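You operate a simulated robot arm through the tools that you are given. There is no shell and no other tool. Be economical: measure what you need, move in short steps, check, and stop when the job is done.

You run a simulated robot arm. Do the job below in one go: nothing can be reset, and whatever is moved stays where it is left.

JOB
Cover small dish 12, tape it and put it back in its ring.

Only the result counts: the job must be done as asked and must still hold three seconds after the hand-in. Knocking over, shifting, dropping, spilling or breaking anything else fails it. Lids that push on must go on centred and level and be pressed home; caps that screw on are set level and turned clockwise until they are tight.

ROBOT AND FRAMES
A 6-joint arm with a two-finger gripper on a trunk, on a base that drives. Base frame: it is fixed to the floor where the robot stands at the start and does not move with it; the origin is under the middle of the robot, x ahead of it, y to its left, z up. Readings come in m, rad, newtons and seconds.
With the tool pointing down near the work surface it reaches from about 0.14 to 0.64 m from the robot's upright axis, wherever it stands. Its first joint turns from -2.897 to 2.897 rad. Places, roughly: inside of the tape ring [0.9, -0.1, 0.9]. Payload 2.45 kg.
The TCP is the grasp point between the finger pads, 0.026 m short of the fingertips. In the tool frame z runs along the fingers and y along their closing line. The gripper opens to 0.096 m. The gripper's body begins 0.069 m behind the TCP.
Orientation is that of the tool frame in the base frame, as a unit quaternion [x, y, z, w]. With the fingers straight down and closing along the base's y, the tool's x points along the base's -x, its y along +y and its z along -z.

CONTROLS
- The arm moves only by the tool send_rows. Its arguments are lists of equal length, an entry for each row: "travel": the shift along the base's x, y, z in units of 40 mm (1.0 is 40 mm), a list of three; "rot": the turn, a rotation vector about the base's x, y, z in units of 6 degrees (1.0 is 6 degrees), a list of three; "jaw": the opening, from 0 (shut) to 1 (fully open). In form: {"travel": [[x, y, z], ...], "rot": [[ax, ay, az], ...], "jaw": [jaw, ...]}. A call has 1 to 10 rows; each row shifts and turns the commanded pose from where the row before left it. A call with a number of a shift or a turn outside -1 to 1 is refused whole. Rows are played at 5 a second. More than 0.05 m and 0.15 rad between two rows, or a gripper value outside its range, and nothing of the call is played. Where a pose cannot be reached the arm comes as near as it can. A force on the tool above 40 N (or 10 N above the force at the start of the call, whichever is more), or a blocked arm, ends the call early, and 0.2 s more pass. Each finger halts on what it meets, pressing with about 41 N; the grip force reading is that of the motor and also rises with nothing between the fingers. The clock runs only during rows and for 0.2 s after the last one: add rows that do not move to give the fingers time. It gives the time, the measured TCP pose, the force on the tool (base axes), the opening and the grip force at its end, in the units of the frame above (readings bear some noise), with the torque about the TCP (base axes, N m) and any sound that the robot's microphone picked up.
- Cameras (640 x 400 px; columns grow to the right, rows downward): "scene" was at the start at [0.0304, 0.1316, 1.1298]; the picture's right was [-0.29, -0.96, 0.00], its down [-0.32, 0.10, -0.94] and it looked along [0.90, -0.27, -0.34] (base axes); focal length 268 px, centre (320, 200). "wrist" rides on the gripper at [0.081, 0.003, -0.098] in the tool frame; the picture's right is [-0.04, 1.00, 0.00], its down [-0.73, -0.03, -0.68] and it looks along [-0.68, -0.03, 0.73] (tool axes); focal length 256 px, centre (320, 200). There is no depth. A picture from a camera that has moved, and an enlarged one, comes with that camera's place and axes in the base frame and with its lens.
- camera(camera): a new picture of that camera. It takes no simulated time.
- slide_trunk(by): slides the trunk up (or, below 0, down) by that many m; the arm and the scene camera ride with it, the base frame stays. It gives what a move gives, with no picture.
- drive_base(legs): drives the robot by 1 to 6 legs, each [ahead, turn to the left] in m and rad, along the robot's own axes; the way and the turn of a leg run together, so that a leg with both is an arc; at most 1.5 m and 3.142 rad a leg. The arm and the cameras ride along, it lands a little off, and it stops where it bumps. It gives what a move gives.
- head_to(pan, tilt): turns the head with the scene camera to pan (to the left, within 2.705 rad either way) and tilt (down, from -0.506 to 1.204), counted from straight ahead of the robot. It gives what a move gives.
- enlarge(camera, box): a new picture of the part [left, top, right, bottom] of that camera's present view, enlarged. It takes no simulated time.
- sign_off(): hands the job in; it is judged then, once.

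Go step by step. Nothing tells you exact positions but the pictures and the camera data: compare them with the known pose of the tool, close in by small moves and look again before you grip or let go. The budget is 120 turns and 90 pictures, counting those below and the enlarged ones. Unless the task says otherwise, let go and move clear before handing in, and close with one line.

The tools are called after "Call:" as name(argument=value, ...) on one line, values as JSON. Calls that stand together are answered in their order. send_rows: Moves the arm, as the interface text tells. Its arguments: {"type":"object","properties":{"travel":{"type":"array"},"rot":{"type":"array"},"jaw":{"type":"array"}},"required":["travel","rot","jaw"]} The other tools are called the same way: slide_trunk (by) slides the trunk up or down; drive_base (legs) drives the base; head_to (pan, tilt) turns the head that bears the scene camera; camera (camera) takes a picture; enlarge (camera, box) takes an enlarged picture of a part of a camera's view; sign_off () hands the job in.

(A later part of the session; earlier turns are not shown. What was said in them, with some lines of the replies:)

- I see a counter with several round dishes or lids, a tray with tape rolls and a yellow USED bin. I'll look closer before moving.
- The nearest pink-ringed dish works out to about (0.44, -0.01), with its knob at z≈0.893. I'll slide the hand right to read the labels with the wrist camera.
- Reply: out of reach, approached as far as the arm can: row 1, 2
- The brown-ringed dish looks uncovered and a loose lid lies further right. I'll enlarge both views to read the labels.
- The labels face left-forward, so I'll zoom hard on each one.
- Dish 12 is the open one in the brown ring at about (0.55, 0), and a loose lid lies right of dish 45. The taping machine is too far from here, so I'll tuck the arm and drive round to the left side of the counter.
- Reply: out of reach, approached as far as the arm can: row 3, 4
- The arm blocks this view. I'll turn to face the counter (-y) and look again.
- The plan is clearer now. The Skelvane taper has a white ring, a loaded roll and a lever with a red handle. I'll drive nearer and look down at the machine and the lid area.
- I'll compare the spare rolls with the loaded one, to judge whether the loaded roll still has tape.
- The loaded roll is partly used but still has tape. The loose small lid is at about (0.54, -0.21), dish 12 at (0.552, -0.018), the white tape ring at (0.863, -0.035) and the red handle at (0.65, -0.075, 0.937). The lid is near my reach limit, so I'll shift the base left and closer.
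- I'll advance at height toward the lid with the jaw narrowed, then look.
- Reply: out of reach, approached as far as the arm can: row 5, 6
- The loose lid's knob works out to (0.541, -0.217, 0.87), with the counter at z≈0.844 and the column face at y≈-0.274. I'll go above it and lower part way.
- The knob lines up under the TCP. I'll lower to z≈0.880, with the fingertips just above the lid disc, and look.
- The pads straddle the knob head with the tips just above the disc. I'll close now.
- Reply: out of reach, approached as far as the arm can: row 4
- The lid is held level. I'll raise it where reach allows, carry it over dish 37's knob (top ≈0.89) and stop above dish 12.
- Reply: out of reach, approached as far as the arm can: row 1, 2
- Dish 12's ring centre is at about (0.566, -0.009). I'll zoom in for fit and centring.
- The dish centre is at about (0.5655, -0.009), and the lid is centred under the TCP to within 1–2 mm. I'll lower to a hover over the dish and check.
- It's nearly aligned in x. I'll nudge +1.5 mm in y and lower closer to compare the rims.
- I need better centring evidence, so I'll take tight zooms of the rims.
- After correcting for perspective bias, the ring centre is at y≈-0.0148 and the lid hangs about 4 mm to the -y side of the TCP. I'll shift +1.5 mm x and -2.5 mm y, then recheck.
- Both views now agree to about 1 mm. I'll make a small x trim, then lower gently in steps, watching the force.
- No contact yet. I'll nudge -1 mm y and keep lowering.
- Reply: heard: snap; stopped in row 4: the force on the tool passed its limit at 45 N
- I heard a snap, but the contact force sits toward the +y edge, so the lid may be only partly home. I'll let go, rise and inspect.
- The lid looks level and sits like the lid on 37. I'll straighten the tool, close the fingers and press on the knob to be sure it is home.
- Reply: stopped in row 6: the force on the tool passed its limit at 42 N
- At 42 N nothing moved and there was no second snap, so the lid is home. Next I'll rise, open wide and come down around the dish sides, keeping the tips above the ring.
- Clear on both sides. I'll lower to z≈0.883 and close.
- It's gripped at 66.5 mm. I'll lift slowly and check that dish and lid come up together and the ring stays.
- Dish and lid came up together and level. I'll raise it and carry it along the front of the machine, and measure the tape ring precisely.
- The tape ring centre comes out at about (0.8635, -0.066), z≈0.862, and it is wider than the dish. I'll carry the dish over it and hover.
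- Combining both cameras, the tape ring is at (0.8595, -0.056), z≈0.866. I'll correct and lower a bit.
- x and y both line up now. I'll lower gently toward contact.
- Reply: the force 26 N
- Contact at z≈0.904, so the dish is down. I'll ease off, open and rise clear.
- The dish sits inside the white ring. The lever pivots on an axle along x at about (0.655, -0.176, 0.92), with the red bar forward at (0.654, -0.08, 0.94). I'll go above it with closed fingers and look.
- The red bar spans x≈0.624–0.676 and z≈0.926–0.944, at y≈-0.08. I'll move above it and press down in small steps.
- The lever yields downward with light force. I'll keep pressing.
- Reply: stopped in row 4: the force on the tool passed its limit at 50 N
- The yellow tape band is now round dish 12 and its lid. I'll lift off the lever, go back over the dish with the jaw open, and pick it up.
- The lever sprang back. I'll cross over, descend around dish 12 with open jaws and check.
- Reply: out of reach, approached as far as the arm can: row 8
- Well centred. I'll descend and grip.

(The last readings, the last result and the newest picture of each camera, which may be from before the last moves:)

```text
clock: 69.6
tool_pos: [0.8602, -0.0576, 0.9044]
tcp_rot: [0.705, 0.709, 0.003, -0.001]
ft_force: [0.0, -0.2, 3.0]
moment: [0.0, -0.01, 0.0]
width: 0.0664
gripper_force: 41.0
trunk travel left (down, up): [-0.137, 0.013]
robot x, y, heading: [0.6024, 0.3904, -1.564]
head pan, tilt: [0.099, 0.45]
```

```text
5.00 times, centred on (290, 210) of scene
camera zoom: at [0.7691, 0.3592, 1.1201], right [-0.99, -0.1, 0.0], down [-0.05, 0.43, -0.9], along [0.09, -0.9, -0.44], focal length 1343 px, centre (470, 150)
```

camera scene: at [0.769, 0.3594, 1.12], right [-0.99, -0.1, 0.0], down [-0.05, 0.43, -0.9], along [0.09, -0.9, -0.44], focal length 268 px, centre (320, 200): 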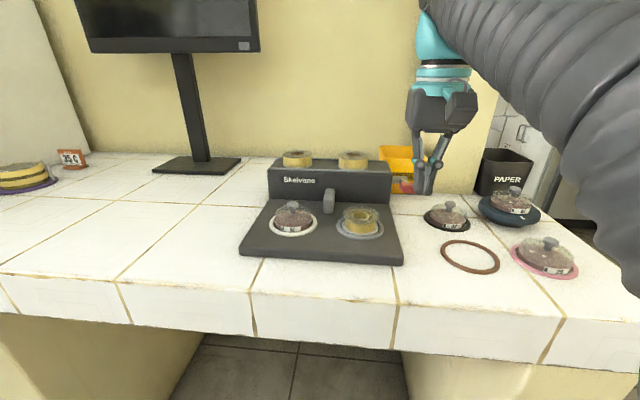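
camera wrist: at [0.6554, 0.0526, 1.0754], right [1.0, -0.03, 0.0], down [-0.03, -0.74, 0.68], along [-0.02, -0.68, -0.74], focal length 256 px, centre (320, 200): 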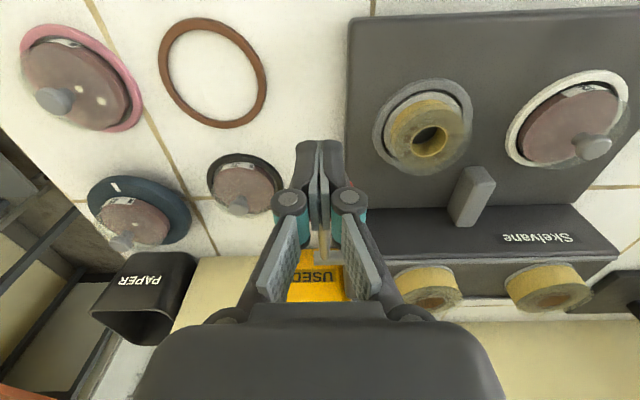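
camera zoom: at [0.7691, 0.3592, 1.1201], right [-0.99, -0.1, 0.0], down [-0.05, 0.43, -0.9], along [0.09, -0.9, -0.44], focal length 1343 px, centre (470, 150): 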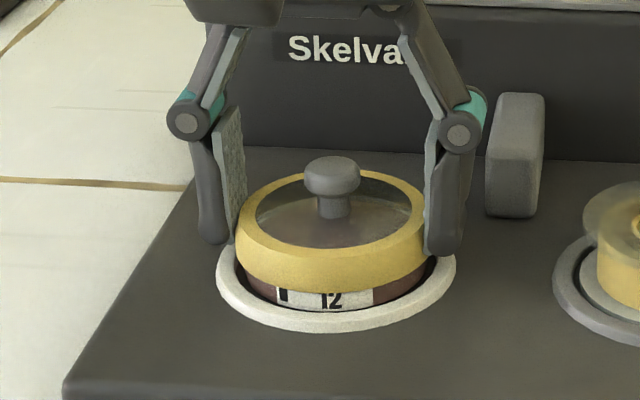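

I'm holding it. I'll lift and carry it back along the front toward the brown ring.

Call:
send_rows(travel=[[0, 0, 0.3], [0, 0, 0.6], [0, 0.5, 0.6], [0, 0.9, 0], [0, 0.85, 0], [-0.4, 0, 0], [-0.8, 0, 0], [-0.8, 0, 0], [-0.8, 0, 0], [0, 0, 0]], rot=[[0, 0, 0], [0, 0, 0], [0, 0, 0], [0, 0, 0], [0, 0, 0], [0, 0, 0], [0, 0, 0], [0, 0, 0], [0, 0, 0], [0, 0, 0]], jaw=[0.5, 0.5, 0.5, 0.5, 0.5, 0.5, 0.5, 0.5, 0.5, 0.5])

Call:
send_rows(travel=[[-0.8, 0, 0], [-0.8, 0, 0], [-0.8, 0, 0], [-0.8, 0, 0], [-0.8, 0, 0], [-0.56, -0.4, 0], [0, -0.5, 0], [0, -0.35, -0.3], [0, 0, -0.5], [0, 0, 0]], rot=[[0, 0, 0], [0, 0, 0], [0, 0, 0], [0, 0, 0], [0, 0, 0], [0, 0, 0], [0, 0, 0], [0, 0, 0], [0, 0, 0], [0, 0, 0]], jaw=[0.5, 0.5, 0.5, 0.5, 0.5, 0.5, 0.5, 0.5, 0.5, 0.5])

Call:
enlarge(camera="scene", box=[420, 180, 530, 290])

Call:
enlarge(camera="wrist", box=[200, 30, 440, 220])

```text
clock: 71.8
tool_pos: [0.7474, 0.035, 0.9641]
tcp_rot: [0.706, 0.709, 0.003, -0.001]
ft_force: [0.0, 0.0, -0.7]
moment: [0.03, 0.01, -0.02]
width: 0.0668
gripper_force: 41.3
trunk travel left (down, up): [-0.137, 0.013]
robot x, y, heading: [0.6012, 0.3917, -1.566]
head pan, tilt: [0.099, 0.45]
```

```text
clock: 74.0
tool_pos: [0.5649, -0.0164, 0.9329]
tcp_rot: [0.705, 0.709, 0.003, -0.001]
ft_force: [0.4, 0.2, -2.0]
moment: [0.02, 0.01, 0.0]
width: 0.0664
gripper_force: 40.4
trunk travel left (down, up): [-0.137, 0.013]
robot x, y, heading: [0.6001, 0.3913, -1.568]
head pan, tilt: [0.099, 0.45]
```

```text
3.64 times, centred on (475, 235) of scene
camera zoom: at [0.769, 0.3592, 1.1201], right [-0.99, -0.1, 0.0], down [-0.05, 0.43, -0.9], along [0.09, -0.9, -0.44], focal length 976 px, centre (-244, 73)
```

zoom: 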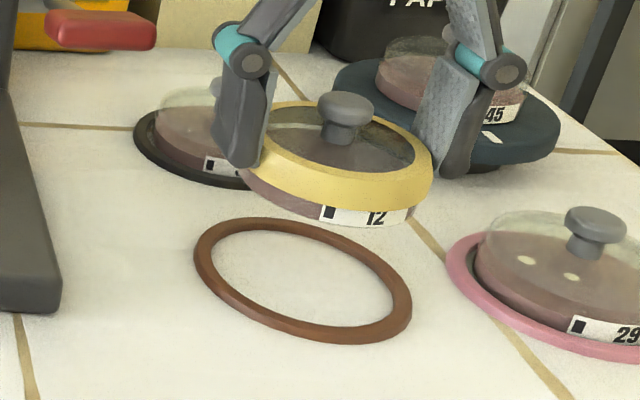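

```text
2.11 times, centred on (320, 125) of wrist
camera zoom: at [0.5683, 0.0659, 1.0302], right [1.0, -0.03, 0.0], down [-0.03, -0.74, 0.68], along [-0.02, -0.68, -0.74], focal length 539 px, centre (320, 358)
```

zoom: 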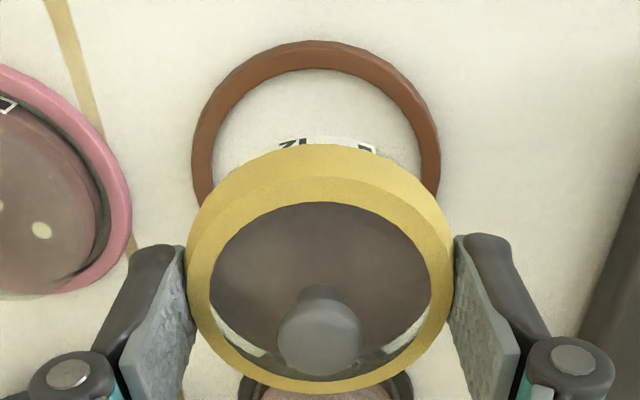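

Aligned to within about 1–2 mm, with ~4 mm of clearance in the ring. I'll trim x by -1 mm and lower.

Call:
send_rows(travel=[[-0.025, 0.02, -0.3], [0, 0, -0.4], [0, 0, -0.3], [0, 0, 0]], rot=[[0, 0, 0], [0, 0, 0], [0, 0, 0], [0, 0, 0]], jaw=[0.5, 0.5, 0.5, 0.5])

Call:
enlarge(camera="scene", box=[435, 205, 515, 285])

Call:
enlarge(camera="wrist", box=[200, 30, 440, 220])

```text
clock: 75.0
tool_pos: [0.5653, -0.0143, 0.8917]
tcp_rot: [0.706, 0.708, 0.003, -0.001]
ft_force: [-0.3, 0.7, -3.6]
moment: [0.05, 0.03, 0.01]
width: 0.0666
gripper_force: 40.9
trunk travel left (down, up): [-0.137, 0.013]
robot x, y, heading: [0.5975, 0.3899, -1.564]
head pan, tilt: [0.099, 0.45]
```

```text
5.00 times, centred on (475, 245) of scene
camera zoom: at [0.769, 0.3591, 1.12], right [-0.99, -0.1, 0.0], down [-0.05, 0.43, -0.9], along [0.09, -0.9, -0.44], focal length 1343 px, centre (-455, -25)
```

zoom: 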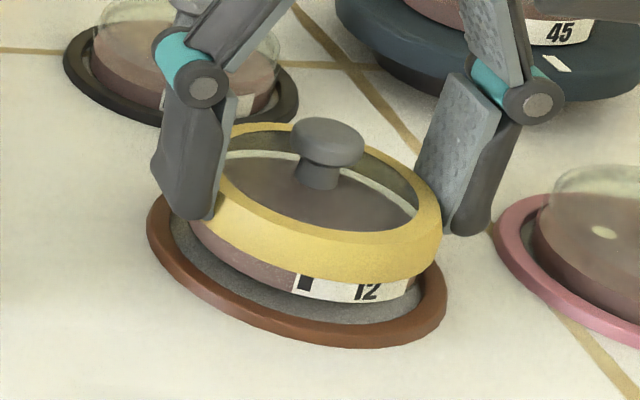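

```text
2.11 times, centred on (320, 125) of wrist
camera zoom: at [0.5665, 0.0662, 0.9894], right [1.0, -0.04, 0.0], down [-0.03, -0.74, 0.68], along [-0.02, -0.67, -0.74], focal length 539 px, centre (320, 358)
```

zoom: 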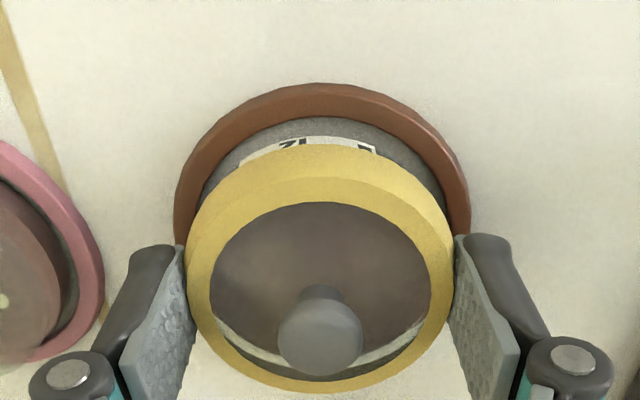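

Good. I'll finish lowering to contact.

Call:
send_rows(travel=[[0, 0, -0.08], [0, 0, -0.05], [0, 0, -0.04], [0, 0, 0]], rot=[[0, 0, 0], [0, 0, 0], [0, 0, 0], [0, 0, 0]], jaw=[0.5, 0.5, 0.5, 0.5])

```text
clock: 76.0
tool_pos: [0.564, -0.0144, 0.8859]
tcp_rot: [0.705, 0.709, 0.003, -0.001]
ft_force: [0.2, -1.5, -3.2]
moment: [0.01, 0.01, -0.04]
width: 0.0666
gripper_force: 40.6
trunk travel left (down, up): [-0.137, 0.013]
robot x, y, heading: [0.6022, 0.3899, -1.564]
head pan, tilt: [0.099, 0.45]
```

Call:
send_rows(travel=[[0, 0, -0.03], [0, 0, -0.03], [0, 0, -0.03], [0, 0, 0]], rot=[[0, 0, 0], [0, 0, 0], [0, 0, 0], [0, 0, 0]], jaw=[0.5, 0.5, 0.5, 0.5])

```text
clock: 77.0
tool_pos: [0.5639, -0.0146, 0.8848]
tcp_rot: [0.706, 0.709, 0.001, 0.0]
ft_force: [-2.1, -3.8, 25.7]
moment: [0.11, -0.01, -0.15]
width: 0.067
gripper_force: 40.9
trunk travel left (down, up): [-0.137, 0.013]
robot x, y, heading: [0.5994, 0.3896, -1.565]
head pan, tilt: [0.099, 0.45]
```

Contact made at z≈0.885, matching the original grip height. I'll ease off, release and rise straight up.

Call:
send_rows(travel=[[0, 0, 0.04], [0, 0, 0], [0, 0, 0], [0, 0, 0.5], [0, 0, 0.8], [0, 0.5, 0.6], [0, 0.9, 0], [0, 0.9, 0], [0, 0, 0]], rot=[[0, 0, 0], [0, 0, 0], [0, 0, 0], [0, 0, 0], [0, 0, 0], [0, 0, 0], [0, 0, 0], [0, 0, 0], [0, 0, 0]], jaw=[0.65, 0.85, 1, 1, 1, 1, 1, 1, 1])

Call:
camera(camera="wrist")

Call:
enlarge(camera="scene", box=[400, 170, 600, 290])

```text
clock: 79.0
tool_pos: [0.5651, 0.0772, 0.9587]
tcp_rot: [0.705, 0.709, 0.003, 0.0]
ft_force: [0.5, -0.8, 0.5]
moment: [0.0, 0.0, -0.05]
width: 0.0961
gripper_force: 0.0
trunk travel left (down, up): [-0.137, 0.013]
robot x, y, heading: [0.5993, 0.3842, -1.566]
head pan, tilt: [0.099, 0.45]
```

```text
7 pictures are left
camera wrist: at [0.5679, 0.1583, 1.0566], right [1.0, -0.04, 0.0], down [-0.03, -0.74, 0.67], along [-0.02, -0.67, -0.74], focal length 256 px, centre (320, 200)
```

wrist: 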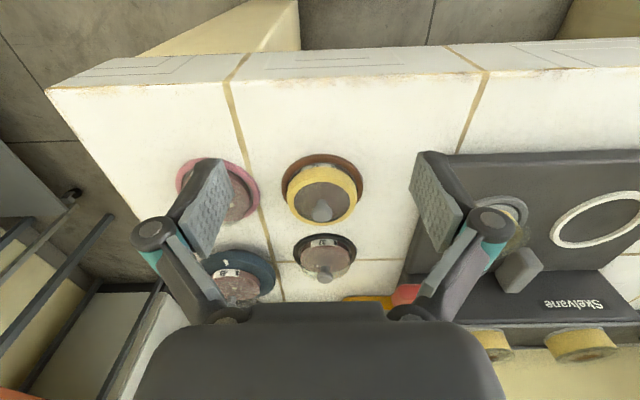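

```text
3.20 times, centred on (500, 230) of scene
camera zoom: at [0.769, 0.3591, 1.1201], right [-0.99, -0.1, 0.0], down [-0.05, 0.43, -0.9], along [0.09, -0.9, -0.44], focal length 859 px, centre (-256, 104)
```

zoom: 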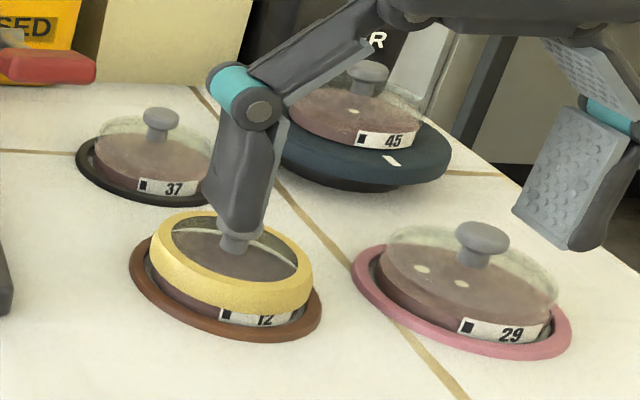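

Dish 12 is back in its brown ring, covered and taped. One last close look to confirm it sits flat.

Call:
enlarge(camera="scene", box=[435, 225, 505, 280])

Call:
enlarge(camera="wrist", box=[270, 140, 380, 240])

```text
7.27 times, centred on (470, 252) of scene
camera zoom: at [0.769, 0.3591, 1.1201], right [-0.99, -0.1, 0.0], down [-0.05, 0.43, -0.9], along [0.09, -0.9, -0.44], focal length 1953 px, centre (-771, -182)
```

zoom: 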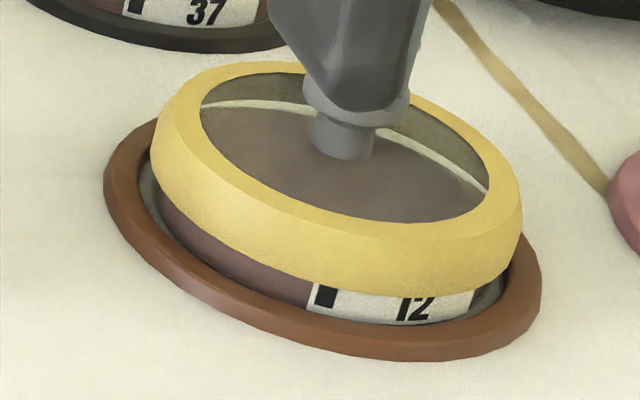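

```text
4.00 times, centred on (325, 190) of wrist
camera zoom: at [0.5679, 0.1583, 1.0566], right [1.0, -0.04, 0.0], down [-0.03, -0.74, 0.67], along [-0.02, -0.67, -0.74], focal length 1024 px, centre (300, 240)
```

zoom: 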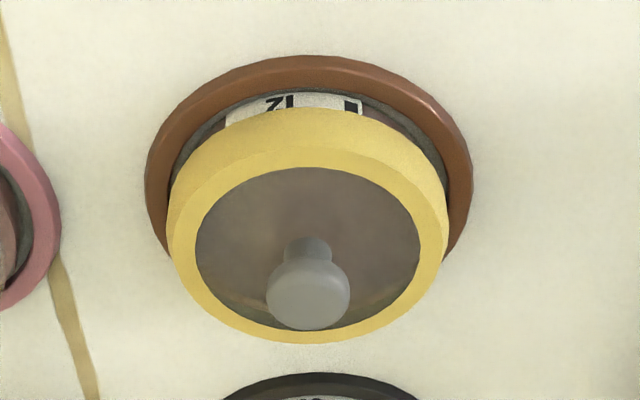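

The dish sits flat inside its ring with the lid on and the tape round it, and the arm is clear. I'm handing in.

Call:
sign_off()

```text
The job is handed in.
```

Small dish 12 now has its lid pressed on, is taped, and is back in its brown ring; the job has been handed in.
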